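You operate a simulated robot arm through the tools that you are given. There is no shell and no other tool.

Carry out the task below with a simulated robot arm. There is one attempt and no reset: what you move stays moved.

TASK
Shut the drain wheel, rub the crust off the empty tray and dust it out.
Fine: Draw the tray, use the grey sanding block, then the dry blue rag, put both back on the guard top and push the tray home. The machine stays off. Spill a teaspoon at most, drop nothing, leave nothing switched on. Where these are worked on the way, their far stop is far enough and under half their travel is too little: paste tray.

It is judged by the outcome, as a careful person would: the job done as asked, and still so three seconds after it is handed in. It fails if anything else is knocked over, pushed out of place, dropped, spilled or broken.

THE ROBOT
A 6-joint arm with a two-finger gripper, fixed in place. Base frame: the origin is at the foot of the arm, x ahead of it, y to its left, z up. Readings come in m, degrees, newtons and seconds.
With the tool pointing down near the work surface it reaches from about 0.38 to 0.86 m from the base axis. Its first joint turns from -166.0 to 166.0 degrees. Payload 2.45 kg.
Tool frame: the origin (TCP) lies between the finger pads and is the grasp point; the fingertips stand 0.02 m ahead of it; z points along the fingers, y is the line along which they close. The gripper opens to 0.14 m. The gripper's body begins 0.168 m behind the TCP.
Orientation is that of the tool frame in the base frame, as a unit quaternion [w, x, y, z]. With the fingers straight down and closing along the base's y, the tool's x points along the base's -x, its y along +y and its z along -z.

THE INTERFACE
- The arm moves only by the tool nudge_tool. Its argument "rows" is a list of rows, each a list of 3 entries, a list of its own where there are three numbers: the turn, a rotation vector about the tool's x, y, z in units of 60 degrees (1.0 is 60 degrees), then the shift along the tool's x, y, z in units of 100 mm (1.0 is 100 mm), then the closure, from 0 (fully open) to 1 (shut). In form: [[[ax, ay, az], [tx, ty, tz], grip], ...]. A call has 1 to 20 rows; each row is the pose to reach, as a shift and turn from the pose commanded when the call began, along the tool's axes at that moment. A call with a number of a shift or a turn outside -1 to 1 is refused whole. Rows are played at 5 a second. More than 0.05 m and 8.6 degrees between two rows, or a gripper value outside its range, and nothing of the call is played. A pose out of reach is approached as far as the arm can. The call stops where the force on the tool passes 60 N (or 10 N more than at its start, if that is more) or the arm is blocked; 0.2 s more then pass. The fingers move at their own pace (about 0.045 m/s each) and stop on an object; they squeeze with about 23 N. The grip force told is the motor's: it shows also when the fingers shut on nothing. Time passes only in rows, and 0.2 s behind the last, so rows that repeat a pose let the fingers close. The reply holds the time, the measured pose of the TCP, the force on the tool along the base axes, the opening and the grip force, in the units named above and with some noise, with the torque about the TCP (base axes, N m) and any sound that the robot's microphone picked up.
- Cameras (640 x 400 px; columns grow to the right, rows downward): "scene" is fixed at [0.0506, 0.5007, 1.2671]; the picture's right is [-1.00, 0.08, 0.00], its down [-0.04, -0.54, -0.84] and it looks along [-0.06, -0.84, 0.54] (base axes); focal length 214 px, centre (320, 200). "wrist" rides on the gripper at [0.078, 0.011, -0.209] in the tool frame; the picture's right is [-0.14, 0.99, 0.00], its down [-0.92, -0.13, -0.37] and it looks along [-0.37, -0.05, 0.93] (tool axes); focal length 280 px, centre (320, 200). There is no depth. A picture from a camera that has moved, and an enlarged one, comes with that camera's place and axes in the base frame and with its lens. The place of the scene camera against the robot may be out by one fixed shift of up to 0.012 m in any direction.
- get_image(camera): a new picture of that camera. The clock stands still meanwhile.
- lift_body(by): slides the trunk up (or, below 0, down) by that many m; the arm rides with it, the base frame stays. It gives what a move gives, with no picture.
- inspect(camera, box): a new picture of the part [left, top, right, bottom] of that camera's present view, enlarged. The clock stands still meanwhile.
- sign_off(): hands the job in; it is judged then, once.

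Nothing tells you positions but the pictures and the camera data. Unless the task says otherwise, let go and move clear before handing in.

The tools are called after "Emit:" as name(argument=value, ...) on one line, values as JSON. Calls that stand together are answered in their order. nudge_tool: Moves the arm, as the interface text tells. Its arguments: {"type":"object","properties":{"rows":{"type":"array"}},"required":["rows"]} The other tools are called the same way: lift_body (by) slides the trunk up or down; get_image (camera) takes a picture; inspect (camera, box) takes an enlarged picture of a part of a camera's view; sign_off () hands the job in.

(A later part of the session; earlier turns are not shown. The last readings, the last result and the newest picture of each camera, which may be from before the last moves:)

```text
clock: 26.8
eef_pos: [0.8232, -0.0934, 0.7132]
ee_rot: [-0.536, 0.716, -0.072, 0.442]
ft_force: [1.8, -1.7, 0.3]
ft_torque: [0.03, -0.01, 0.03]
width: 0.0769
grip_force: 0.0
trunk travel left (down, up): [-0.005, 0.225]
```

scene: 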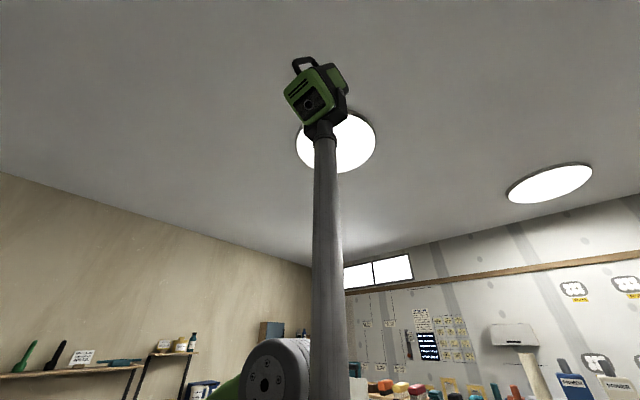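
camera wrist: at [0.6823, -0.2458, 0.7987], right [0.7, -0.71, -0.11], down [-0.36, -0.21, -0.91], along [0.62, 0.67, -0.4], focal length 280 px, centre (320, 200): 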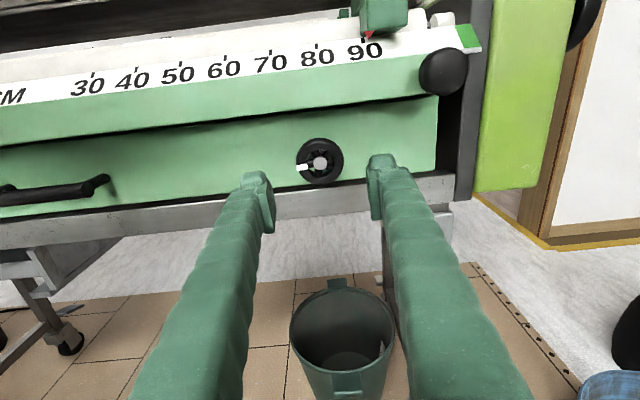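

Clockwise range is ample (at least 6° to 236°). I'll wind the wrist back to the start angle so I can turn the wheel a long way clockwise in a single grip.

Emit:
nudge_tool(rows=[[[0, 0, -0.14], [0, 0, 0], 0.45], [[0, 0, -0.28], [0, 0, 0], 0.45], [[0, 0, -0.42], [0, 0, 0], 0.45], [[0, 0, -0.56], [0, 0, 0], 0.45], [[0, 0, -0.7], [0, 0, 0], 0.45], [[0, 0, -0.84], [0, 0, 0], 0.45], [[0, 0, -0.96], [0, 0, 0], 0.45]])

Emit:
nudge_tool(rows=[[[0, 0, -0.14], [0, 0, 0], 0.45], [[0, 0, -0.28], [0, 0, 0], 0.45], [[0, 0, -0.42], [0, 0, 0], 0.45], [[0, 0, -0.56], [0, 0, 0], 0.45], [[0, 0, -0.7], [0, 0, 0], 0.45], [[0, 0, -0.84], [0, 0, 0], 0.45], [[0, 0, -0.96], [0, 0, 0], 0.45]])

Emit:
nudge_tool(rows=[[[0, 0, -0.14], [0, 0, 0], 0.45], [[0, 0, -0.28], [0, 0, 0], 0.45], [[0, 0, -0.42], [0, 0, 0], 0.45], [[0, 0, -0.56], [0, 0, 0], 0.45], [[0, 0, -0.7], [0, 0, 0], 0.45], [[0, 0, -0.84], [0, 0, 0], 0.45], [[0, 0, -0.96], [0, 0, 0], 0.45]])

Emit:
nudge_tool(rows=[[[0, 0, -0.14], [0, 0, 0], 0.45], [[0, 0, -0.28], [0, 0, 0], 0.45], [[0, 0, -0.42], [0, 0, 0], 0.45], [[0, 0, -0.56], [0, 0, 0], 0.45], [[0, 0, -0.7], [0, 0, 0], 0.45], [[0, 0, -0.84], [0, 0, 0], 0.45], [[0, 0, -0.84], [0, 0, 0], 0.45]])

Emit:
get_image(camera="wrist")

```text
clock: 28.4
eef_pos: [0.8243, -0.0932, 0.7127]
ee_rot: [-0.255, 0.661, 0.284, 0.646]
ft_force: [0.0, -0.8, -0.3]
ft_torque: [-0.04, -0.02, -0.01]
width: 0.077
grip_force: 0.1
trunk travel left (down, up): [-0.005, 0.225]
```

```text
clock: 30.0
eef_pos: [0.8234, -0.0924, 0.7134]
ee_rot: [0.088, 0.444, 0.566, 0.689]
ft_force: [-0.7, -0.2, -0.1]
ft_torque: [-0.02, 0.0, 0.0]
width: 0.0771
grip_force: 0.1
trunk travel left (down, up): [-0.005, 0.225]
```

```text
clock: 31.6
eef_pos: [0.8235, -0.0942, 0.7133]
ee_rot: [0.408, 0.115, 0.71, 0.562]
ft_force: [-0.1, 0.0, 0.2]
ft_torque: [0.01, 0.02, 0.01]
width: 0.077
grip_force: 0.0
trunk travel left (down, up): [-0.005, 0.225]
```

```text
clock: 33.2
eef_pos: [0.8229, -0.0938, 0.7125]
ee_rot: [0.609, -0.198, 0.692, 0.334]
ft_force: [0.4, 0.4, 0.5]
ft_torque: [-0.01, 0.04, -0.04]
width: 0.077
grip_force: 0.0
trunk travel left (down, up): [-0.005, 0.225]
```

```text
taken
camera wrist: at [0.6524, -0.2229, 0.6474], right [-0.65, 0.67, 0.35], down [-0.01, -0.47, 0.88], along [0.76, 0.57, 0.31], focal length 280 px, centre (320, 200)
```

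wrist: 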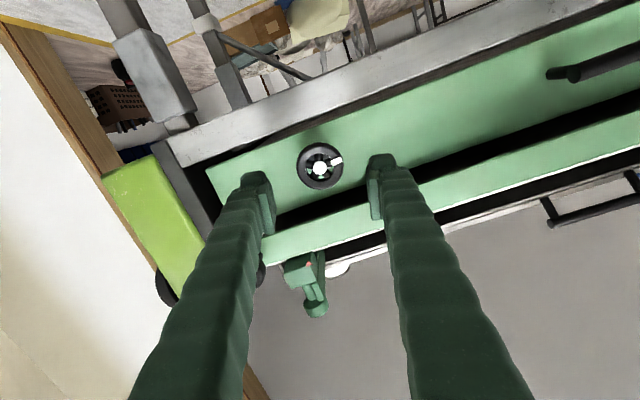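

Emit:
nudge_tool(rows=[[[-0.003, -0.015, 0], [-0.01, 0, 0.2], 0.45], [[-0.007, -0.033, 0], [-0.02, 0, 0.4], 0.45], [[-0.007, -0.033, 0], [-0.03, 0.01, 0.6], 0.45], [[-0.007, -0.033, 0], [-0.04, 0.01, 0.8], 0.45], [[-0.007, -0.033, 0], [-0.04, 0.01, 0.9], 0.45], [[-0.007, -0.033, 0], [-0.04, 0.01, 0.9], 0.45]])

Emit:
get_image(camera="wrist")

```text
clock: 34.6
eef_pos: [0.8879, -0.0315, 0.7132]
ee_rot: [0.619, -0.194, 0.68, 0.341]
ft_force: [0.8, -0.7, -0.8]
ft_torque: [0.02, 0.04, 0.01]
width: 0.0767
grip_force: 0.2
trunk travel left (down, up): [-0.005, 0.225]
```

```text
taken
camera wrist: at [0.7178, -0.1579, 0.641], right [-0.66, 0.67, 0.36], down [-0.03, -0.49, 0.87], along [0.75, 0.56, 0.34], focal length 280 px, centre (320, 200)
```

wrist: 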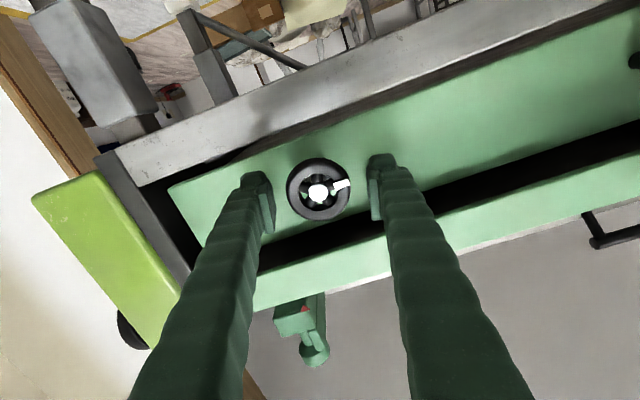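

The wheel is centred between the fingers. I'll close on it and check the grip.

Emit:
nudge_tool(rows=[[[0, 0, 0], [0, 0, 0], 0.6], [[0, 0, 0], [0, 0, 0], 0.7], [[0, 0, 0], [0, 0, 0], 0.8], [[0, 0, 0], [0, 0, 0], 0.9], [[0, 0, 0], [0, 0, 0], 0.9]])

Emit:
get_image(camera="wrist")

```text
clock: 35.8
eef_pos: [0.8888, -0.032, 0.7133]
ee_rot: [0.62, -0.193, 0.681, 0.34]
ft_force: [8.8, -6.1, -2.5]
ft_torque: [-0.1, 0.1, -0.17]
width: 0.0527
grip_force: 45.2
trunk travel left (down, up): [-0.005, 0.225]
```

```text
taken
camera wrist: at [0.7181, -0.1586, 0.6408], right [-0.66, 0.67, 0.36], down [-0.03, -0.49, 0.87], along [0.75, 0.56, 0.34], focal length 280 px, centre (320, 200)
```

wrist: 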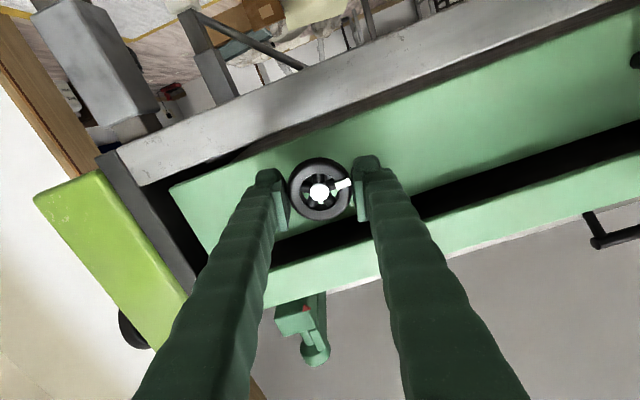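

Gripped at 52.7 mm. Now I'll turn clockwise in small steps and watch the torque.

Emit:
nudge_tool(rows=[[[0, 0, 0.08], [0, 0, 0], 0.9], [[0, 0, 0.16], [0, 0, 0], 0.9], [[0, 0, 0.24], [0, 0, 0], 0.9], [[0, 0, 0.32], [0, 0, 0], 0.9], [[0, 0, 0.4], [0, 0, 0], 0.9]])

Emit:
inspect(camera="wrist", box=[220, 130, 420, 255])

```text
clock: 37.0
eef_pos: [0.8885, -0.032, 0.7132]
ee_rot: [0.535, -0.046, 0.706, 0.462]
ft_force: [12.1, -19.2, -4.2]
ft_torque: [-0.11, 0.05, -0.33]
width: 0.0523
grip_force: 44.6
trunk travel left (down, up): [-0.005, 0.225]
```

```text
3.20 times, centred on (320, 192) of wrist
camera zoom: at [0.6992, -0.1391, 0.6583], right [-0.5, 0.5, 0.71], down [0.2, -0.73, 0.66], along [0.85, 0.47, 0.26], focal length 897 px, centre (320, 224)
```

zoom: 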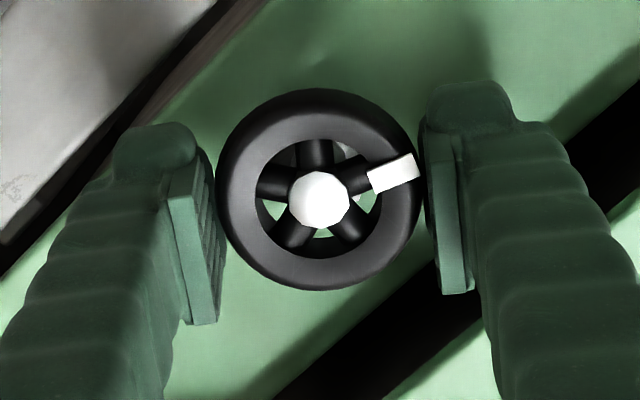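

Emit:
nudge_tool(rows=[[[0, 0, 0.1], [0, 0, 0], 0.9], [[0, 0, 0.2], [0, 0, 0], 0.9], [[0, 0, 0.3], [0, 0, 0], 0.9], [[0, 0, 0.4], [0, 0, 0], 0.9], [[0, 0, 0.5], [0, 0, 0], 0.9], [[0, 0, 0.6], [0, 0, 0], 0.9], [[0, 0, 0.7], [0, 0, 0], 0.9]])

Emit:
inspect(camera="wrist", box=[220, 130, 420, 255])

```text
clock: 38.6
eef_pos: [0.8879, -0.0312, 0.7115]
ee_rot: [0.333, 0.211, 0.676, 0.622]
ft_force: [9.1, -25.2, -11.0]
ft_torque: [-0.26, 0.23, -0.09]
width: 0.0523
grip_force: 44.7
trunk travel left (down, up): [-0.005, 0.225]
```

```text
3.20 times, centred on (320, 192) of wrist
camera zoom: at [0.6829, -0.1225, 0.7093], right [-0.03, 0.04, 1.0], down [0.39, -0.92, 0.05], along [0.92, 0.39, 0.02], focal length 897 px, centre (320, 224)
```

zoom: 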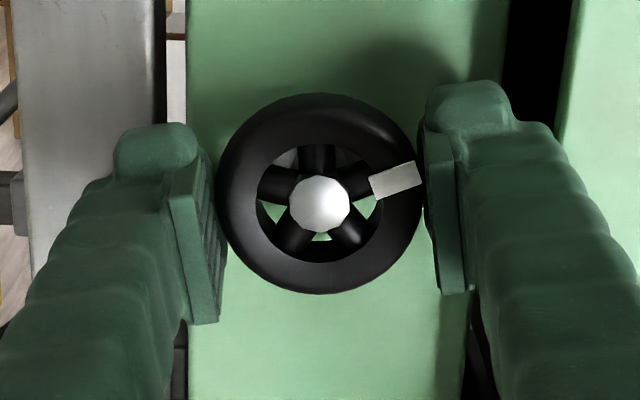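

Emit:
nudge_tool(rows=[[[0, 0, 0.1], [-0.02, -0.01, 0], 0.9], [[0, 0, 0.2], [-0.02, -0.01, 0], 0.9], [[0, 0, 0.3], [-0.02, -0.01, 0], 0.9], [[0, 0, 0.4], [-0.02, -0.01, 0], 0.9], [[0, 0, 0.5], [-0.02, -0.01, 0], 0.9], [[0, 0, 0.6], [-0.02, -0.01, 0], 0.9], [[0, 0, 0.7], [-0.02, -0.01, 0], 0.9], [[0, 0, 0.8], [-0.02, -0.01, 0], 0.9]])

Emit:
inspect(camera="wrist", box=[220, 130, 420, 255])

```text
clock: 40.4
eef_pos: [0.8897, -0.0282, 0.7131]
ee_rot: [0.051, 0.466, 0.533, 0.704]
ft_force: [-0.2, 5.3, -15.0]
ft_torque: [-0.93, -0.98, 0.23]
width: 0.0521
grip_force: 45.4
trunk travel left (down, up): [-0.005, 0.225]
```

```text
3.20 times, centred on (320, 192) of wrist
camera zoom: at [0.6997, -0.1368, 0.7699], right [0.5, -0.5, 0.71], down [0.2, -0.73, -0.65], along [0.84, 0.47, -0.26], focal length 897 px, centre (320, 224)
```

zoom: 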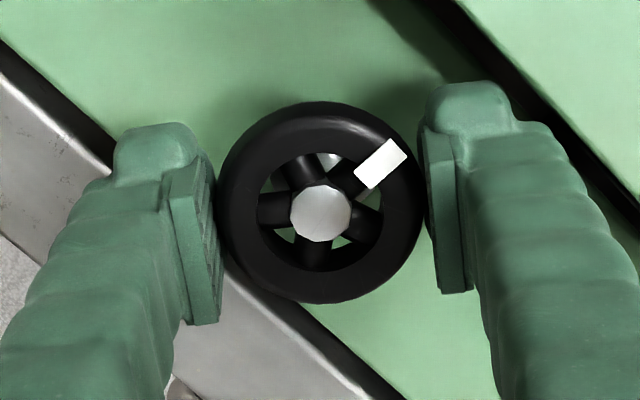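

The torque jumped to about 1.35 N·m and the wheel slipped in the grip after roughly a quarter turn, so it has reached its clockwise stop (mark now at 12 o'clock). I'll release and back straight off to check.

Emit:
nudge_tool(rows=[[[0, 0, 0], [0, 0, 0], 0.7], [[0, 0, 0], [0, 0, 0], 0.5], [[0, 0, 0], [0, 0, 0], 0.45], [[0, 0, 0], [0, 0, 0], 0.45], [[0, 0, 0], [0, 0, -0.3], 0.45], [[0, 0, 0], [0, 0, -0.6], 0.45], [[0, 0, 0], [0, 0, -0.95], 0.45], [[0, 0, 0], [0, 0, -0.95], 0.45]])

Emit:
nudge_tool(rows=[[[0, 0, 0.14], [0, 0, 0], 0.45], [[0, 0, 0.28], [0, 0, 0], 0.45], [[0, 0, 0.42], [0, 0, 0], 0.45], [[0, 0, 0.56], [0, 0, 0], 0.45], [[0, 0, 0.7], [0, 0, 0], 0.45], [[0, 0, 0.84], [0, 0, 0], 0.45], [[0, 0, 0.88], [0, 0, 0], 0.45], [[0, 0, 0.88], [0, 0, 0], 0.45]])

Emit:
get_image(camera="wrist")

```text
clock: 42.2
eef_pos: [0.821, -0.0989, 0.7137]
ee_rot: [0.053, 0.465, 0.532, 0.706]
ft_force: [-1.0, -0.9, -0.2]
ft_torque: [0.01, 0.02, 0.0]
width: 0.077
grip_force: 0.1
trunk travel left (down, up): [-0.005, 0.225]
```

```text
clock: 44.0
eef_pos: [0.82, -0.0965, 0.7142]
ee_rot: [-0.267, 0.653, 0.27, 0.655]
ft_force: [-0.3, -0.8, 0.2]
ft_torque: [0.01, -0.03, 0.02]
width: 0.0771
grip_force: 0.1
trunk travel left (down, up): [-0.005, 0.225]
```

```text
taken
camera wrist: at [0.6789, -0.2529, 0.7915], right [0.7, -0.7, -0.13], down [-0.35, -0.17, -0.92], along [0.63, 0.69, -0.36], focal length 280 px, centre (320, 200)
```

wrist: 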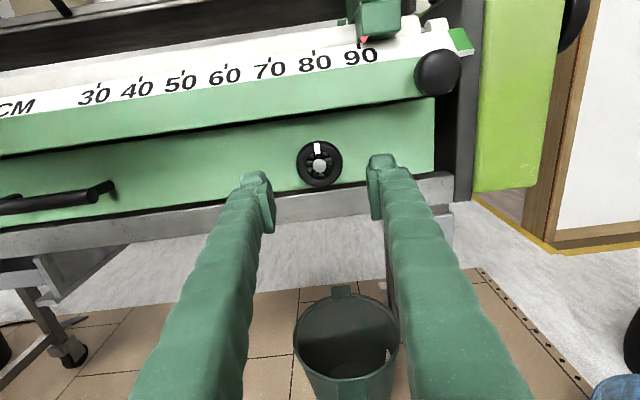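

The drain wheel is shut (mark now upright at 12 o'clock). Next is the tray: I'll raise the trunk for room, then slide over to the bar handle centred near (0.643, 0.207, 0.722).

Emit:
nudge_tool(rows=[[[0, 0, 0], [0, 0, -0.4], 0.45], [[0, 0, 0], [0, 0, -0.6], 0.45]])

Emit:
lift_body(by=0.12)

Emit:
nudge_tool(rows=[[[0, 0, 0], [0, -0.33, 0], 0.45], [[0, 0, 0], [0, -0.67, 0], 0.45], [[0, 0, 0], [0, -1.0, 0], 0.45]])

Emit:
nudge_tool(rows=[[[0, 0, 0], [0, -0.33, 0], 0.45], [[0, 0, 0], [0, -0.67, 0], 0.45], [[0, 0, 0], [0, -1.0, 0], 0.45]])

Emit:
get_image(camera="wrist")

```text
clock: 44.6
eef_pos: [0.778, -0.1396, 0.7126]
ee_rot: [-0.268, 0.653, 0.271, 0.654]
ft_force: [-0.3, 0.0, 0.0]
ft_torque: [0.01, 0.02, 0.0]
width: 0.0768
grip_force: 0.1
trunk travel left (down, up): [-0.005, 0.225]
```

```text
clock: 46.1
eef_pos: [0.7789, -0.1402, 0.8323]
ee_rot: [-0.267, 0.654, 0.269, 0.655]
ft_force: [-0.4, -0.2, -0.3]
ft_torque: [0.04, -0.02, 0.01]
width: 0.0771
grip_force: 0.1
trunk travel left (down, up): [-0.125, 0.105]
```

```text
clock: 46.9
eef_pos: [0.7075, -0.0696, 0.8323]
ee_rot: [-0.267, 0.653, 0.271, 0.655]
ft_force: [0.0, 0.6, 0.1]
ft_torque: [-0.04, 0.0, -0.01]
width: 0.0771
grip_force: 0.0
trunk travel left (down, up): [-0.125, 0.105]
```

```text
clock: 47.7
eef_pos: [0.6375, -0.0002, 0.8294]
ee_rot: [-0.267, 0.653, 0.27, 0.655]
ft_force: [-0.2, 0.4, 0.6]
ft_torque: [0.04, -0.01, 0.02]
width: 0.0769
grip_force: 0.1
trunk travel left (down, up): [-0.125, 0.105]
```

```text
taken
camera wrist: at [0.4943, -0.1553, 0.9088], right [0.7, -0.7, -0.13], down [-0.35, -0.17, -0.92], along [0.63, 0.69, -0.37], focal length 280 px, centre (320, 200)
```

wrist: 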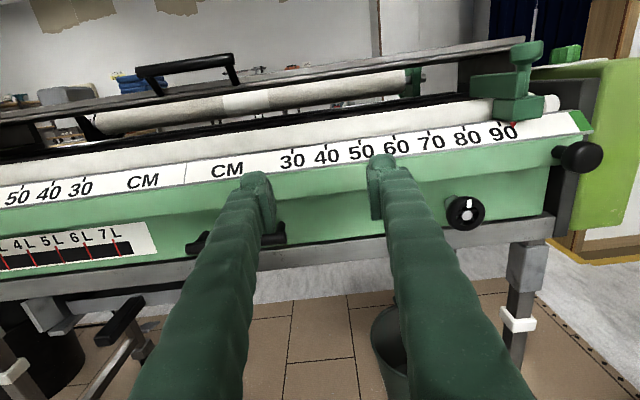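

Emit:
nudge_tool(rows=[[[0, 0, 0], [0, -0.33, 0], 0.5], [[0, 0, 0], [0, -0.67, 0], 0.5], [[0, 0, 0], [0, -1.0, 0], 0.5]])

Emit:
nudge_tool(rows=[[[0, 0, -0.13], [0, -0.1, 0], 0.5], [[0, 0, -0.26], [0, -0.2, 0], 0.5], [[0, 0, -0.39], [0, -0.3, 0], 0.5], [[0, 0, -0.52], [0, -0.42, 0], 0.5], [[0, 0, -0.65], [0, -0.42, 0], 0.5], [[0, 0, -0.75], [0, -0.42, 0], 0.5]])

Emit:
nudge_tool(rows=[[[0, 0, -0.13], [0, 0, 0], 0.5], [[0, 0, -0.26], [0, 0, 0], 0.5], [[0, 0, -0.39], [0, 0, 0], 0.5], [[0, 0, -0.52], [0, 0, 0], 0.5], [[0, 0, -0.65], [0, 0, 0], 0.5], [[0, 0, -0.75], [0, 0, 0], 0.5], [[0, 0, -0.75], [0, 0, 0], 0.5]])

Emit:
get_image(camera="wrist")

```text
clock: 48.5
eef_pos: [0.5649, 0.0721, 0.8309]
ee_rot: [-0.268, 0.653, 0.272, 0.655]
ft_force: [0.4, -0.2, -0.1]
ft_torque: [0.05, -0.01, -0.03]
width: 0.0701
grip_force: 0.1
trunk travel left (down, up): [-0.125, 0.105]
```

```text
clock: 49.9
eef_pos: [0.5375, 0.1027, 0.8314]
ee_rot: [0.004, 0.499, 0.5, 0.707]
ft_force: [-0.4, 0.0, -0.3]
ft_torque: [0.0, 0.01, -0.01]
width: 0.0699
grip_force: 0.0
trunk travel left (down, up): [-0.125, 0.105]
```

```text
clock: 51.5
eef_pos: [0.539, 0.1028, 0.8315]
ee_rot: [0.274, 0.27, 0.653, 0.652]
ft_force: [0.4, -0.3, -0.2]
ft_torque: [-0.02, 0.01, -0.02]
width: 0.07
grip_force: 0.0
trunk travel left (down, up): [-0.125, 0.105]
```

```text
taken
camera wrist: at [0.3334, 0.0099, 0.8417], right [0.09, -0.09, 0.99], down [0.39, -0.91, -0.12], along [0.92, 0.39, -0.05], focal length 280 px, centre (320, 200)
```

wrist: 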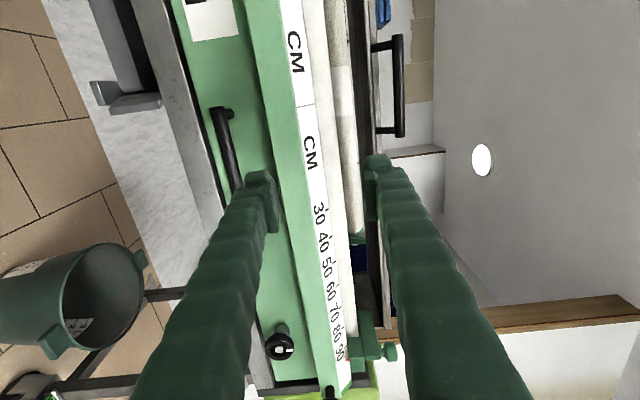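

Now aligned with the handle in the along-machine direction. I'll tilt to about 60°, narrow the fingers to 40 mm so the upper finger clears the lip, and stop short of the bar.

Emit:
nudge_tool(rows=[[[0.1, 0, 0], [0, -0.1, 0.08], 0.714], [[0.2, 0, 0], [0, -0.2, 0.16], 0.714], [[0.3, 0, 0], [0, -0.3, 0.25], 0.714], [[0.4, 0, 0], [0, -0.4, 0.34], 0.714], [[0.5, 0, 0], [0, -0.495, 0.43], 0.714], [[0.5, 0, 0], [0, -0.495, 0.43], 0.714]])

Emit:
get_image(camera="wrist")

```text
clock: 52.9
eef_pos: [0.5692, 0.1333, 0.7819]
ee_rot: [0.194, 0.333, 0.8, 0.46]
ft_force: [-0.4, -0.2, 0.4]
ft_torque: [0.01, -0.03, 0.04]
width: 0.0399
grip_force: 0.1
trunk travel left (down, up): [-0.125, 0.105]
```

```text
taken
camera wrist: at [0.3881, 0.065, 0.8962], right [0.45, 0.25, 0.86], down [0.38, -0.92, 0.08], along [0.81, 0.29, -0.51], focal length 280 px, centre (320, 200)
```

wrist: 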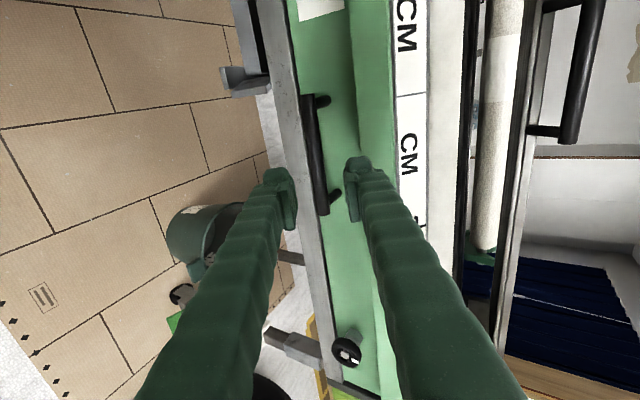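

Emit:
nudge_tool(rows=[[[0, 0, 0], [0.04, -0.05, 0.2], 0.714], [[0, 0, 0], [0.04, -0.05, 0.5], 0.714], [[0, 0, 0], [0.04, -0.05, 0.8], 0.714], [[0, 0, 0], [0.04, -0.05, 0.8], 0.714]])

Emit:
get_image(camera="wrist")

```text
clock: 53.9
eef_pos: [0.6133, 0.1841, 0.7373]
ee_rot: [0.195, 0.332, 0.8, 0.461]
ft_force: [-0.7, -0.1, -0.3]
ft_torque: [-0.01, -0.01, 0.0]
width: 0.04
grip_force: 0.1
trunk travel left (down, up): [-0.125, 0.105]
```

```text
taken
camera wrist: at [0.4324, 0.1163, 0.8509], right [0.45, 0.25, 0.86], down [0.38, -0.92, 0.08], along [0.81, 0.29, -0.51], focal length 280 px, centre (320, 200)
```

wrist: 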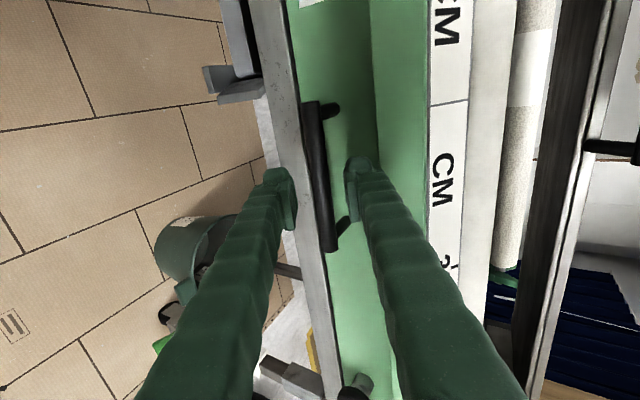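

Emit:
nudge_tool(rows=[[[0, 0, 0], [0, 0, 0.2], 0.714], [[0, 0, 0], [0, 0, 0.38], 0.714], [[0, 0, 0], [0, 0, 0.38], 0.714]])

Emit:
inspect(camera="wrist", box=[220, 100, 420, 300])

```text
clock: 54.7
eef_pos: [0.6379, 0.2073, 0.7183]
ee_rot: [0.195, 0.332, 0.8, 0.461]
ft_force: [-0.3, 0.4, -0.1]
ft_torque: [-0.02, -0.01, 0.04]
width: 0.0402
grip_force: 0.0
trunk travel left (down, up): [-0.125, 0.105]
```

```text
2.00 times, centred on (320, 200) of wrist
camera zoom: at [0.4559, 0.1381, 0.8319], right [0.45, 0.25, 0.86], down [0.37, -0.92, 0.08], along [0.81, 0.29, -0.51], focal length 561 px, centre (320, 200)
```

zoom: 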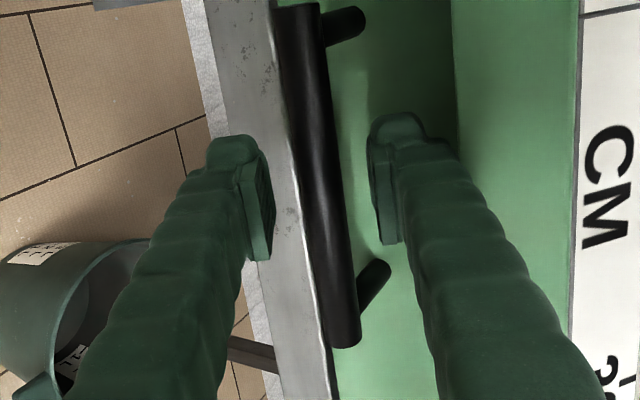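

Emit:
nudge_tool(rows=[[[0, 0, 0], [0, 0, 0], 0.8], [[0, 0, 0], [0, 0, 0], 0.9], [[0, 0, 0], [0, 0, 0], 1.0], [[0, 0, 0], [0, 0, 0], 1.0], [[0, 0, 0], [0, 0, 0], 1.0]])

```text
clock: 55.9
eef_pos: [0.6385, 0.206, 0.7187]
ee_rot: [0.195, 0.333, 0.799, 0.461]
ft_force: [0.9, 2.4, 2.0]
ft_torque: [0.17, -0.01, 0.05]
width: 0.0164
grip_force: 42.1
trunk travel left (down, up): [-0.125, 0.105]
```

Gripped the bar (16 mm). I'll pull it gently toward the robot and see how the force develops.

Emit:
nudge_tool(rows=[[[0, 0, 0], [0, -0.05, -0.087], 1.0], [[0, 0, 0], [0, -0.1, -0.173], 1.0], [[0, 0, 0], [0, -0.15, -0.26], 1.0], [[0, 0, 0], [0, -0.2, -0.346], 1.0], [[0, 0, 0], [0, -0.25, -0.433], 1.0]])

Emit:
get_image(camera="wrist")

```text
clock: 57.1
eef_pos: [0.6027, 0.1698, 0.7189]
ee_rot: [0.195, 0.334, 0.799, 0.461]
ft_force: [3.5, -4.2, -4.9]
ft_torque: [0.2, 0.12, 0.48]
width: 0.0162
grip_force: 41.6
trunk travel left (down, up): [-0.125, 0.105]
```

```text
taken
camera wrist: at [0.4197, 0.1023, 0.8327], right [0.45, 0.25, 0.86], down [0.37, -0.92, 0.08], along [0.81, 0.29, -0.51], focal length 280 px, centre (320, 200)
```

wrist: 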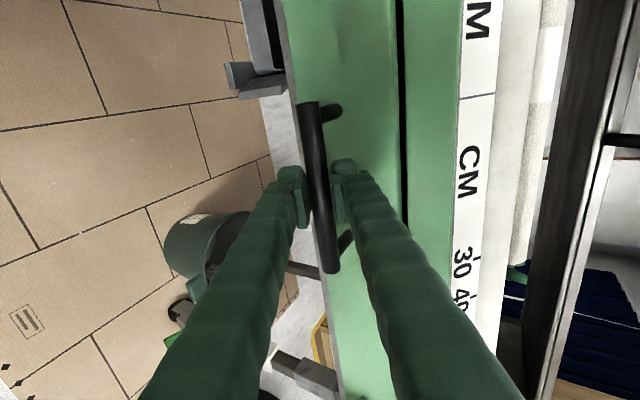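

Emit:
nudge_tool(rows=[[[0, 0, 0], [0, -0.1, -0.173], 1.0], [[0, 0, 0], [0, -0.2, -0.346], 1.0], [[0, 0, 0], [0, -0.3, -0.52], 1.0], [[0, 0, 0], [0, -0.4, -0.693], 1.0]])

Emit:
get_image(camera="wrist")

```text
clock: 58.1
eef_pos: [0.5435, 0.1133, 0.7179]
ee_rot: [0.196, 0.331, 0.799, 0.462]
ft_force: [1.3, -6.9, 16.0]
ft_torque: [0.6, 0.26, 0.92]
width: 0.0162
grip_force: 41.4
trunk travel left (down, up): [-0.125, 0.105]
```

```text
taken
camera wrist: at [0.3626, 0.0452, 0.8319], right [0.44, 0.25, 0.86], down [0.37, -0.92, 0.08], along [0.81, 0.29, -0.5], focal length 280 px, centre (320, 200)
```

wrist: 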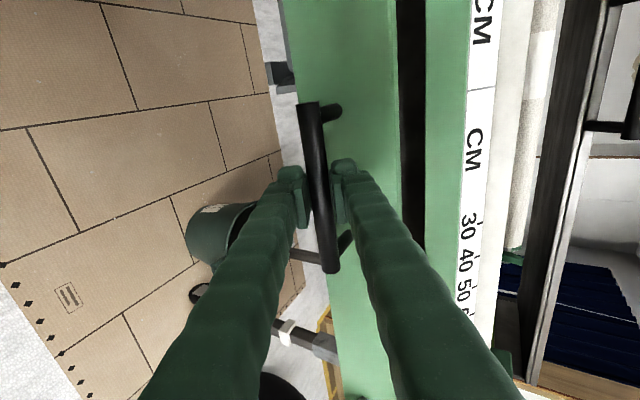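

Emit:
nudge_tool(rows=[[[0, 0, 0], [0, -0.08, -0.14], 1.0], [[0, 0, 0], [0, -0.16, -0.28], 1.0], [[0, 0, 0], [0, -0.24, -0.42], 1.0], [[0, 0, 0], [0, -0.32, -0.55], 1.0]])

Emit:
get_image(camera="wrist")

```text
clock: 59.1
eef_pos: [0.4989, 0.0683, 0.7183]
ee_rot: [0.194, 0.333, 0.8, 0.46]
ft_force: [0.1, -4.7, 18.8]
ft_torque: [0.47, 0.01, 0.49]
width: 0.0162
grip_force: 42.4
trunk travel left (down, up): [-0.125, 0.105]
```

```text
taken
camera wrist: at [0.3177, -0.0002, 0.8325], right [0.45, 0.25, 0.86], down [0.38, -0.92, 0.08], along [0.81, 0.29, -0.51], focal length 280 px, centre (320, 200)
```

wrist: 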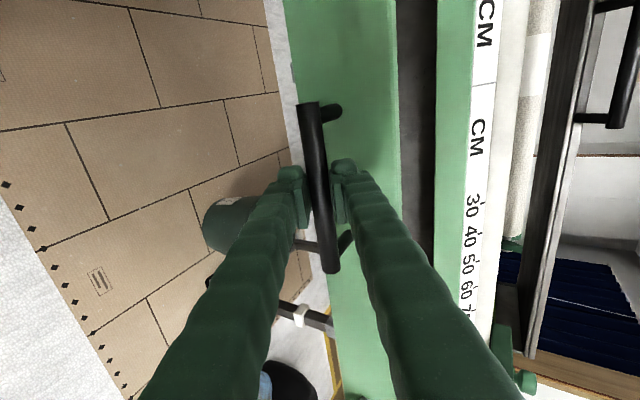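

Emit:
nudge_tool(rows=[[[0, 0, 0], [0, -0.07, -0.12], 1.0], [[0, 0, 0], [0, -0.13, -0.23], 1.0], [[0, 0, 0], [0, -0.2, -0.35], 1.0], [[0, 0, 0], [0, -0.25, -0.43], 1.0]])

Emit:
get_image(camera="wrist")

```text
clock: 60.1
eef_pos: [0.4638, 0.0336, 0.7189]
ee_rot: [0.195, 0.332, 0.8, 0.461]
ft_force: [0.8, -4.5, 16.2]
ft_torque: [0.53, 0.07, 0.71]
width: 0.0161
grip_force: 42.0
trunk travel left (down, up): [-0.125, 0.105]
```

```text
taken
camera wrist: at [0.2825, -0.0348, 0.8323], right [0.44, 0.25, 0.86], down [0.37, -0.92, 0.08], along [0.81, 0.29, -0.51], focal length 280 px, centre (320, 200)
```

wrist: 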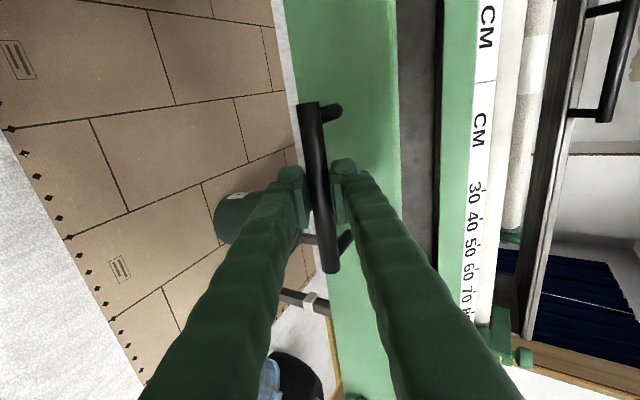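

Emit:
nudge_tool(rows=[[[0, 0, 0], [0, -0.05, -0.087], 1.0], [[0, 0, 0], [0, -0.1, -0.173], 1.0], [[0, 0, 0], [0, -0.15, -0.26], 1.0], [[0, 0, 0], [0, -0.2, -0.346], 1.0]])

Emit:
get_image(camera="wrist")

```text
clock: 61.1
eef_pos: [0.4337, 0.0049, 0.7178]
ee_rot: [0.194, 0.332, 0.8, 0.46]
ft_force: [0.5, 0.0, -1.3]
ft_torque: [-0.03, -0.03, -0.02]
width: 0.0
grip_force: 29.5
trunk travel left (down, up): [-0.125, 0.105]
```

```text
taken
camera wrist: at [0.2531, -0.0634, 0.8314], right [0.45, 0.25, 0.86], down [0.37, -0.92, 0.08], along [0.81, 0.29, -0.51], focal length 280 px, centre (320, 200)
```

wrist: 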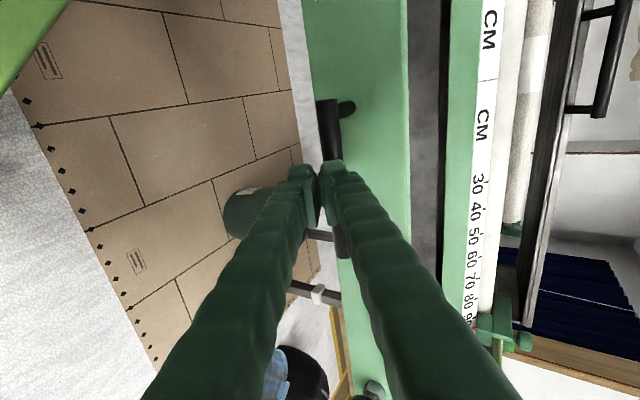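

The fingers slid off the bar as the tray hit its far stop (about 0.26 m of travel), so the tray is fully drawn. I'll back off, rise, and look down into it.

Emit:
nudge_tool(rows=[[[0, 0, 0], [0, 0.0, -0.2], 1.0], [[0, 0, 0], [0, 0.2, -0.4], 1.0], [[0, 0, 0], [0, 0.5, -0.5], 1.0], [[0, 0, 0], [0, 0.9, -0.7], 1.0], [[0, 0, 0], [0, 0.9, -0.7], 1.0]])

Emit:
get_image(camera="wrist")

```text
clock: 62.3
eef_pos: [0.4251, -0.0078, 0.8289]
ee_rot: [0.195, 0.333, 0.799, 0.461]
ft_force: [-1.0, 0.1, 0.5]
ft_torque: [-0.02, 0.0, -0.01]
width: 0.0
grip_force: 29.8
trunk travel left (down, up): [-0.125, 0.105]
```

```text
taken
camera wrist: at [0.2443, -0.0763, 0.9429], right [0.45, 0.25, 0.86], down [0.38, -0.92, 0.08], along [0.81, 0.29, -0.51], focal length 280 px, centre (320, 200)
```

wrist: 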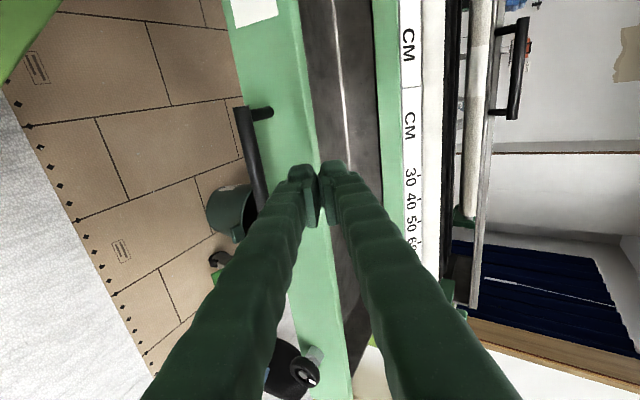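

Emit:
nudge_tool(rows=[[[0.0, 0, 0], [0, 0.3, 0], 1.0], [[0.13, 0, 0], [0, 0.6, 0], 1.0], [[0.26, 0, 0], [0, 0.94, 0], 1.0], [[0.39, 0, 0], [0, 0.94, 0], 1.0], [[0.5, 0, 0], [0, 0.94, 0], 1.0]])

Emit:
nudge_tool(rows=[[[0.1, 0, 0], [0, 0.3, -0.3], 1.0], [[0.2, 0, 0], [0, 0.6, -0.6], 1.0], [[0.3, 0, 0], [0, 0.9, -0.9], 1.0], [[0.4, 0, 0], [0, 0.9, -0.9], 1.0], [[0.5, 0, 0], [0, 0.9, -0.9], 1.0], [[0.5, 0, 0], [0, 0.9, -0.9], 1.0]])

Emit:
get_image(camera="wrist")

```text
clock: 63.5
eef_pos: [0.4565, 0.0281, 0.9125]
ee_rot: [0.102, 0.37, 0.892, 0.238]
ft_force: [0.2, -0.1, 0.2]
ft_torque: [-0.01, 0.05, 0.01]
width: 0.0
grip_force: 29.3
trunk travel left (down, up): [-0.125, 0.105]
```

```text
clock: 64.9
eef_pos: [0.4804, 0.0511, 1.0349]
ee_rot: [0.003, 0.384, 0.923, -0.001]
ft_force: [-0.1, 0.3, 0.5]
ft_torque: [0.01, -0.04, -0.03]
width: 0.0001
grip_force: 28.9
trunk travel left (down, up): [-0.125, 0.105]
```

```text
taken
camera wrist: at [0.4312, 0.1145, 1.2438], right [0.8, 0.6, 0.0], down [0.56, -0.74, 0.37], along [0.22, -0.3, -0.93], focal length 280 px, centre (320, 200)
```

wrist: 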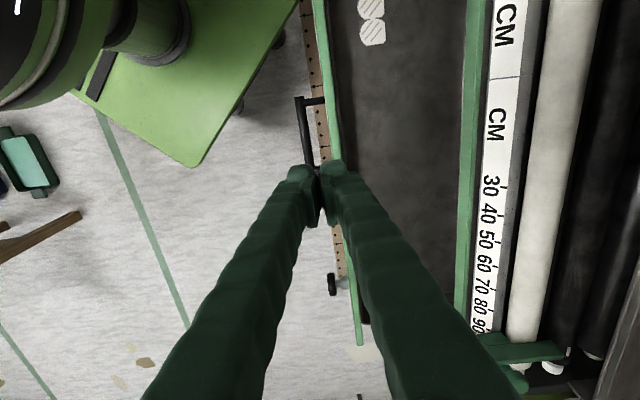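

I can see the crust: whitish cell-like patches on the tray floor toward the robot's left. I'll move that way to see all of it.

Emit:
nudge_tool(rows=[[[0, 0, 0], [0.33, 0.1, 0], 1.0], [[0, 0, 0], [0.67, 0.2, 0], 1.0], [[0, 0, 0], [1.0, 0.3, 0], 1.0]])

Emit:
nudge_tool(rows=[[[0, 0, 0], [0.33, 0.1, 0], 1.0], [[0, 0, 0], [0.67, 0.2, 0], 1.0], [[0, 0, 0], [1.0, 0.3, 0], 1.0], [[0, 0, 0], [1.0, 0.3, 0], 1.0]])

Emit:
get_image(camera="wrist")

```text
clock: 65.7
eef_pos: [0.4305, 0.146, 1.0346]
ee_rot: [0.003, 0.385, 0.923, 0.0]
ft_force: [0.5, 0.7, 0.4]
ft_torque: [0.0, -0.05, 0.01]
width: 0.0
grip_force: 29.6
trunk travel left (down, up): [-0.125, 0.105]
```

```text
clock: 66.7
eef_pos: [0.3834, 0.2367, 1.0313]
ee_rot: [0.003, 0.385, 0.923, -0.002]
ft_force: [0.3, 0.3, -0.1]
ft_torque: [-0.05, 0.0, 0.03]
width: 0.0
grip_force: 28.7
trunk travel left (down, up): [-0.125, 0.105]
```

```text
taken
camera wrist: at [0.3327, 0.3004, 1.2407], right [0.8, 0.6, 0.0], down [0.56, -0.74, 0.37], along [0.22, -0.3, -0.93], focal length 280 px, centre (320, 200)
```

wrist: 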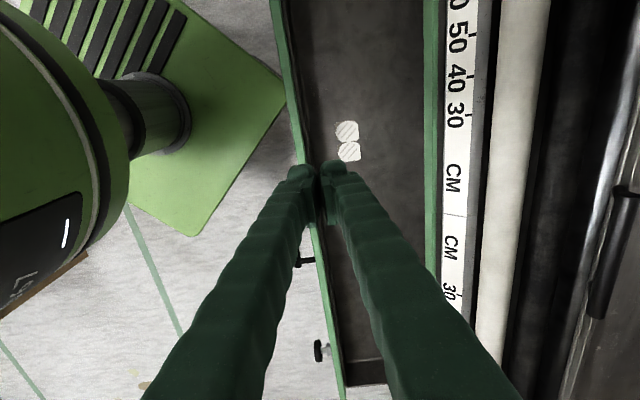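

Emit:
inspect(camera="wrist", box=[280, 90, 440, 190])

Emit:
inspect(camera="wrist", box=[260, 0, 460, 125])

```text
4.00 times, centred on (360, 140) of wrist
camera zoom: at [0.3327, 0.3004, 1.2407], right [0.8, 0.6, 0.0], down [0.56, -0.74, 0.37], along [0.22, -0.3, -0.93], focal length 1122 px, centre (160, 440)
```

zoom: 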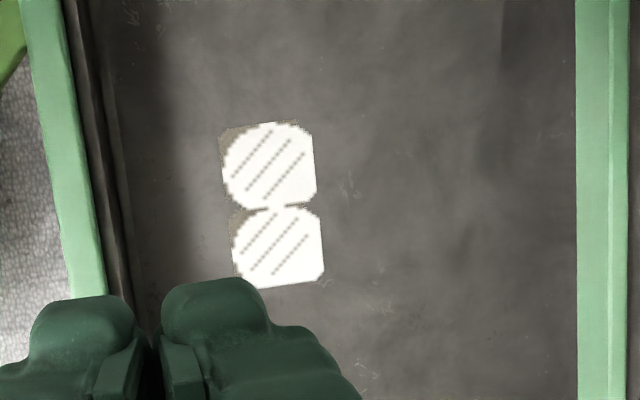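

```text
3.20 times, centred on (360, 62) of wrist
camera zoom: at [0.3327, 0.3004, 1.2407], right [0.8, 0.6, 0.0], down [0.56, -0.74, 0.37], along [0.22, -0.3, -0.93], focal length 897 px, centre (192, 640)
```

zoom: 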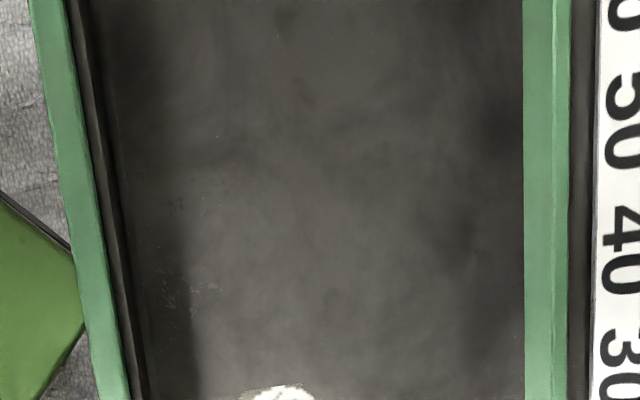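

The crust is two ~40 mm cells side by side at about (0.42–0.45, 0.24–0.27) on the tray floor (z≈0.68). Now I'll go up and over to the guard to look at the sanding block and rag.

Emit:
nudge_tool(rows=[[[0, 0, 0], [0, 0.1, -0.4], 0.8], [[0, 0, 0], [0, 0.3, -0.8], 0.6], [[0, 0, 0], [0.2, 0.6, -1.0], 0.4], [[0, 0, 0], [0.5, 0.9, -1.0], 0.3]])

Emit:
nudge_tool(rows=[[[0, 0, 0], [0.2, 0.35, 0], 0.3], [[0, 0, 0], [0.5, 0.7, 0], 0.3], [[0, 0, 0], [0.8, 1.0, 0], 0.3], [[0, 0, 0], [0.8, 1.0, 0], 0.3]])

Emit:
get_image(camera="wrist")

```text
clock: 67.7
eef_pos: [0.4104, 0.3347, 1.1348]
ee_rot: [0.002, 0.385, 0.923, -0.002]
ft_force: [1.2, -0.2, 0.0]
ft_torque: [-0.03, 0.01, -0.02]
width: 0.0834
grip_force: 0.0
trunk travel left (down, up): [-0.125, 0.105]
```

```text
clock: 68.7
eef_pos: [0.4243, 0.4628, 1.1344]
ee_rot: [0.002, 0.385, 0.923, -0.001]
ft_force: [0.1, -0.4, 0.9]
ft_torque: [-0.01, 0.01, -0.02]
width: 0.098
grip_force: 0.1
trunk travel left (down, up): [-0.125, 0.105]
```

```text
taken
camera wrist: at [0.375, 0.5266, 1.3436], right [0.8, 0.6, 0.0], down [0.56, -0.74, 0.37], along [0.22, -0.3, -0.93], focal length 280 px, centre (320, 200)
```

wrist: 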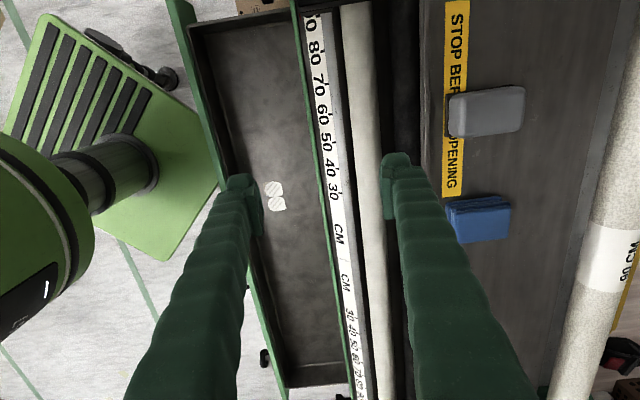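

Emit:
inspect(camera="wrist", box=[420, 60, 580, 260])

Emit:
inspect(camera="wrist", box=[180, 0, 360, 400])

```text
2.00 times, centred on (500, 160) of wrist
camera zoom: at [0.375, 0.5266, 1.3436], right [0.8, 0.6, 0.0], down [0.56, -0.74, 0.37], along [0.22, -0.3, -0.93], focal length 561 px, centre (-40, 280)
```

zoom: 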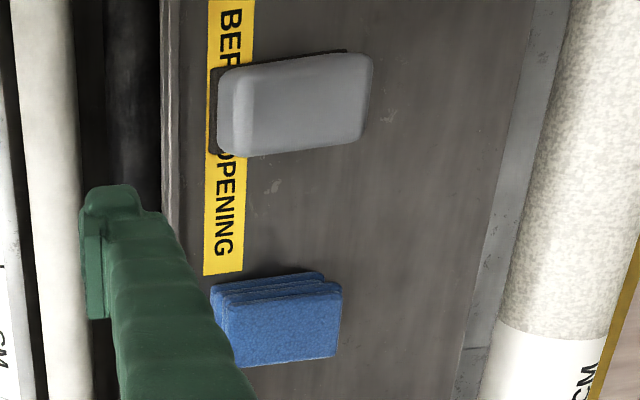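

```text
1.00 times, centred on (270, 200) of wrist (not enlarged: the box is as wide or as high as the picture)
camera zoom: at [0.375, 0.5266, 1.3436], right [0.8, 0.6, 0.0], down [0.56, -0.74, 0.37], along [0.22, -0.3, -0.93], focal length 280 px, centre (370, 200)
```

zoom: 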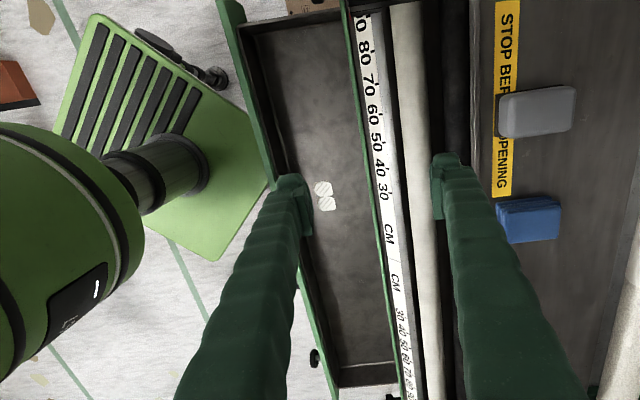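

The block (about 0.10 × 0.06 m) is at (0.568, 0.635) and the folded rag at (0.678, 0.522), both with tops near z≈0.962. I'll turn the tool so the fingers close along the machine's length and move above the block for a close look.

Emit:
nudge_tool(rows=[[[0, 0, -0.13], [0.05, 0.1, 0], 0.2], [[0, 0, -0.26], [0.1, 0.2, 0], 0.2], [[0, 0, -0.39], [0.15, 0.3, 0], 0.2], [[0, 0, -0.52], [0.2, 0.4, 0], 0.2], [[0, 0, -0.65], [0.2, 0.5, 0], 0.2], [[0, 0, -0.75], [0.2, 0.6, 0], 0.2]])

Emit:
nudge_tool(rows=[[[0, 0, -0.13], [-0.1, 0.1, 0], 0.2], [[0, 0, -0.26], [-0.2, 0.2, 0], 0.2], [[0, 0, -0.39], [-0.3, 0.3, 0], 0.2], [[0, 0, -0.52], [-0.42, 0.42, 0], 0.2], [[0, 0, -0.65], [-0.42, 0.42, 0], 0.2], [[0, 0, -0.75], [-0.42, 0.42, 0], 0.2], [[0, 0, -0.75], [-0.42, 0.42, 0], 0.2]])

Emit:
get_image(camera="wrist")

```text
clock: 70.1
eef_pos: [0.455, 0.5209, 1.1337]
ee_rot: [0.002, 0.002, 1.0, -0.002]
ft_force: [-0.2, -0.6, 0.3]
ft_torque: [0.0, 0.01, -0.03]
width: 0.1121
grip_force: 0.1
trunk travel left (down, up): [-0.125, 0.105]
```

```text
clock: 71.7
eef_pos: [0.4967, 0.5619, 1.1344]
ee_rot: [0.002, -0.381, 0.925, -0.002]
ft_force: [0.4, -1.3, -0.6]
ft_torque: [-0.01, 0.03, 0.0]
width: 0.112
grip_force: 0.0
trunk travel left (down, up): [-0.125, 0.105]
```

```text
taken
camera wrist: at [0.4316, 0.5137, 1.3431], right [-0.6, 0.8, 0.0], down [0.74, 0.56, 0.37], along [0.3, 0.22, -0.93], focal length 280 px, centre (320, 200)
```

wrist: 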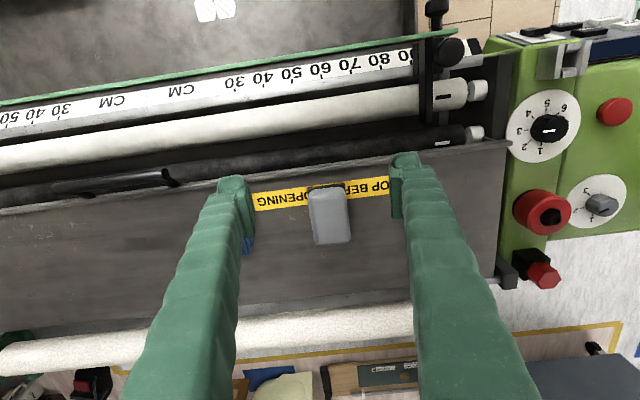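

Emit:
inspect(camera="wrist", box=[230, 150, 430, 275])

```text
3.20 times, centred on (330, 212) of wrist
camera zoom: at [0.4316, 0.5137, 1.3431], right [-0.6, 0.8, 0.0], down [0.74, 0.56, 0.37], along [0.3, 0.22, -0.93], focal length 897 px, centre (288, 160)
```

zoom: 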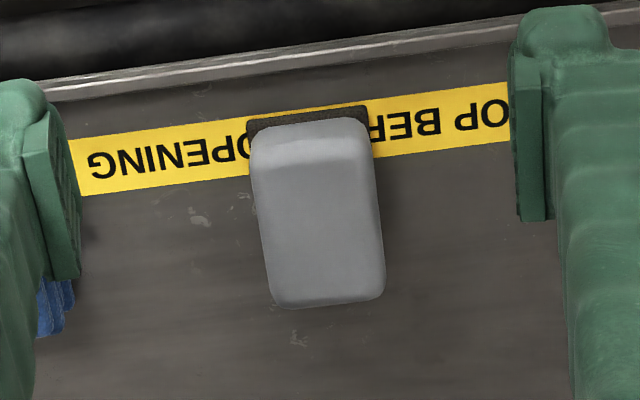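

Emit:
nudge_tool(rows=[[[0, -0.13, 0], [0.1, 0, 0.1], 0.2], [[0, -0.26, 0], [0.2, 0, 0.2], 0.2], [[0, -0.39, 0], [0.3, 0, 0.4], 0.2], [[0, -0.52, 0], [0.5, 0, 0.6], 0.2], [[0, -0.65, 0], [0.6, 0, 0.7], 0.2], [[0, -0.75, 0], [0.6, 0, 0.8], 0.2], [[0, -0.75, 0], [0.6, 0, 0.8], 0.2]])

Emit:
get_image(camera="wrist")

```text
clock: 73.3
eef_pos: [0.4804, 0.489, 1.0561]
ee_rot: [0.324, -0.33, 0.884, 0.074]
ft_force: [-0.2, 4.4, 1.9]
ft_torque: [-0.52, 0.0, -0.19]
width: 0.1122
grip_force: 0.1
out of reach, approached as far as the arm can: row 4, 5, 6, 7
trunk travel left (down, up): [-0.125, 0.105]
```

```text
taken
camera wrist: at [0.3182, 0.3834, 1.1698], right [-0.55, 0.84, 0.0], down [0.42, 0.27, 0.87], along [0.73, 0.47, -0.5], focal length 280 px, centre (320, 200)
```

wrist: 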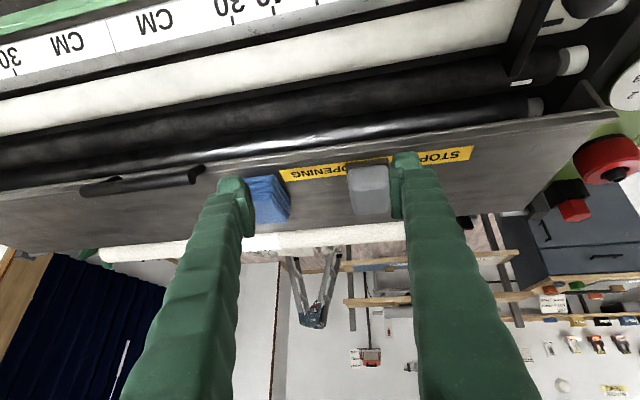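

Emit:
nudge_tool(rows=[[[0, 0, 0], [0, 0, -0.1], 0.2], [[0, 0, 0], [0, 0, -0.1], 0.2]])

Emit:
inspect(camera="wrist", box=[220, 130, 500, 250])

Emit:
get_image(camera="scene")

```text
clock: 73.9
eef_pos: [0.4738, 0.4939, 1.0665]
ee_rot: [0.328, -0.348, 0.875, 0.078]
ft_force: [0.7, -0.4, 1.4]
ft_torque: [0.0, 0.05, -0.04]
width: 0.112
grip_force: 0.1
trunk travel left (down, up): [-0.125, 0.105]
```

```text
2.29 times, centred on (360, 190) of wrist
camera zoom: at [0.3134, 0.3807, 1.178], right [-0.58, 0.81, 0.0], down [0.39, 0.28, 0.87], along [0.71, 0.51, -0.48], focal length 641 px, centre (229, 223)
```

zoom: 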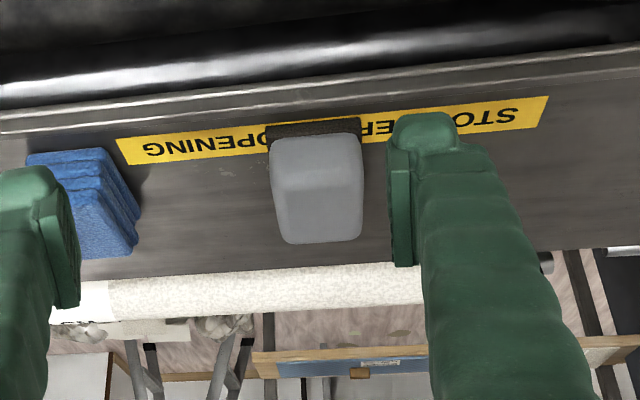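

```text
taken
```

scene: 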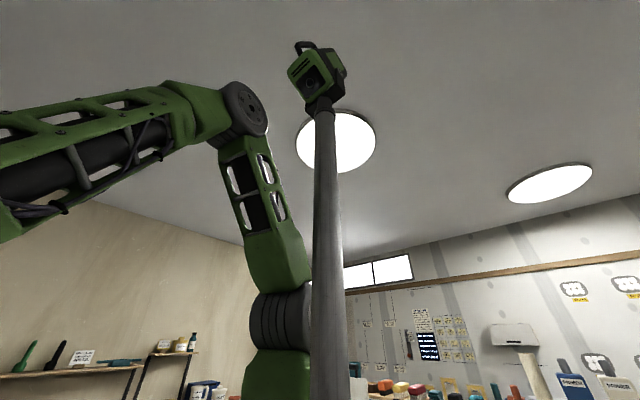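

Emit:
inspect(camera="wrist", box=[310, 170, 400, 240])

Emit:
inspect(camera="wrist", box=[215, 180, 295, 250])

```text
5.71 times, centred on (355, 205) of wrist
camera zoom: at [0.3134, 0.3807, 1.178], right [-0.58, 0.81, 0.0], down [0.39, 0.28, 0.87], along [0.71, 0.51, -0.48], focal length 1602 px, centre (120, 171)
```

zoom: 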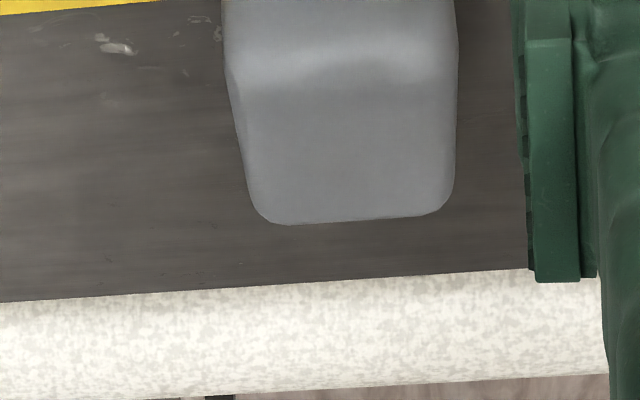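

```text
5.71 times, centred on (255, 215) of wrist
camera zoom: at [0.3134, 0.3807, 1.178], right [-0.58, 0.81, 0.0], down [0.39, 0.28, 0.87], along [0.71, 0.51, -0.48], focal length 1602 px, centre (691, 114)
```

zoom: 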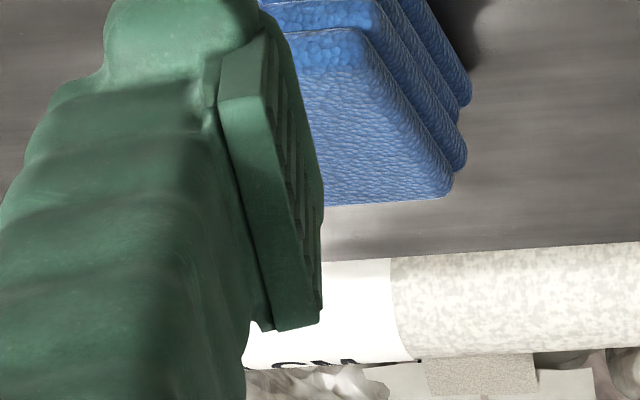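

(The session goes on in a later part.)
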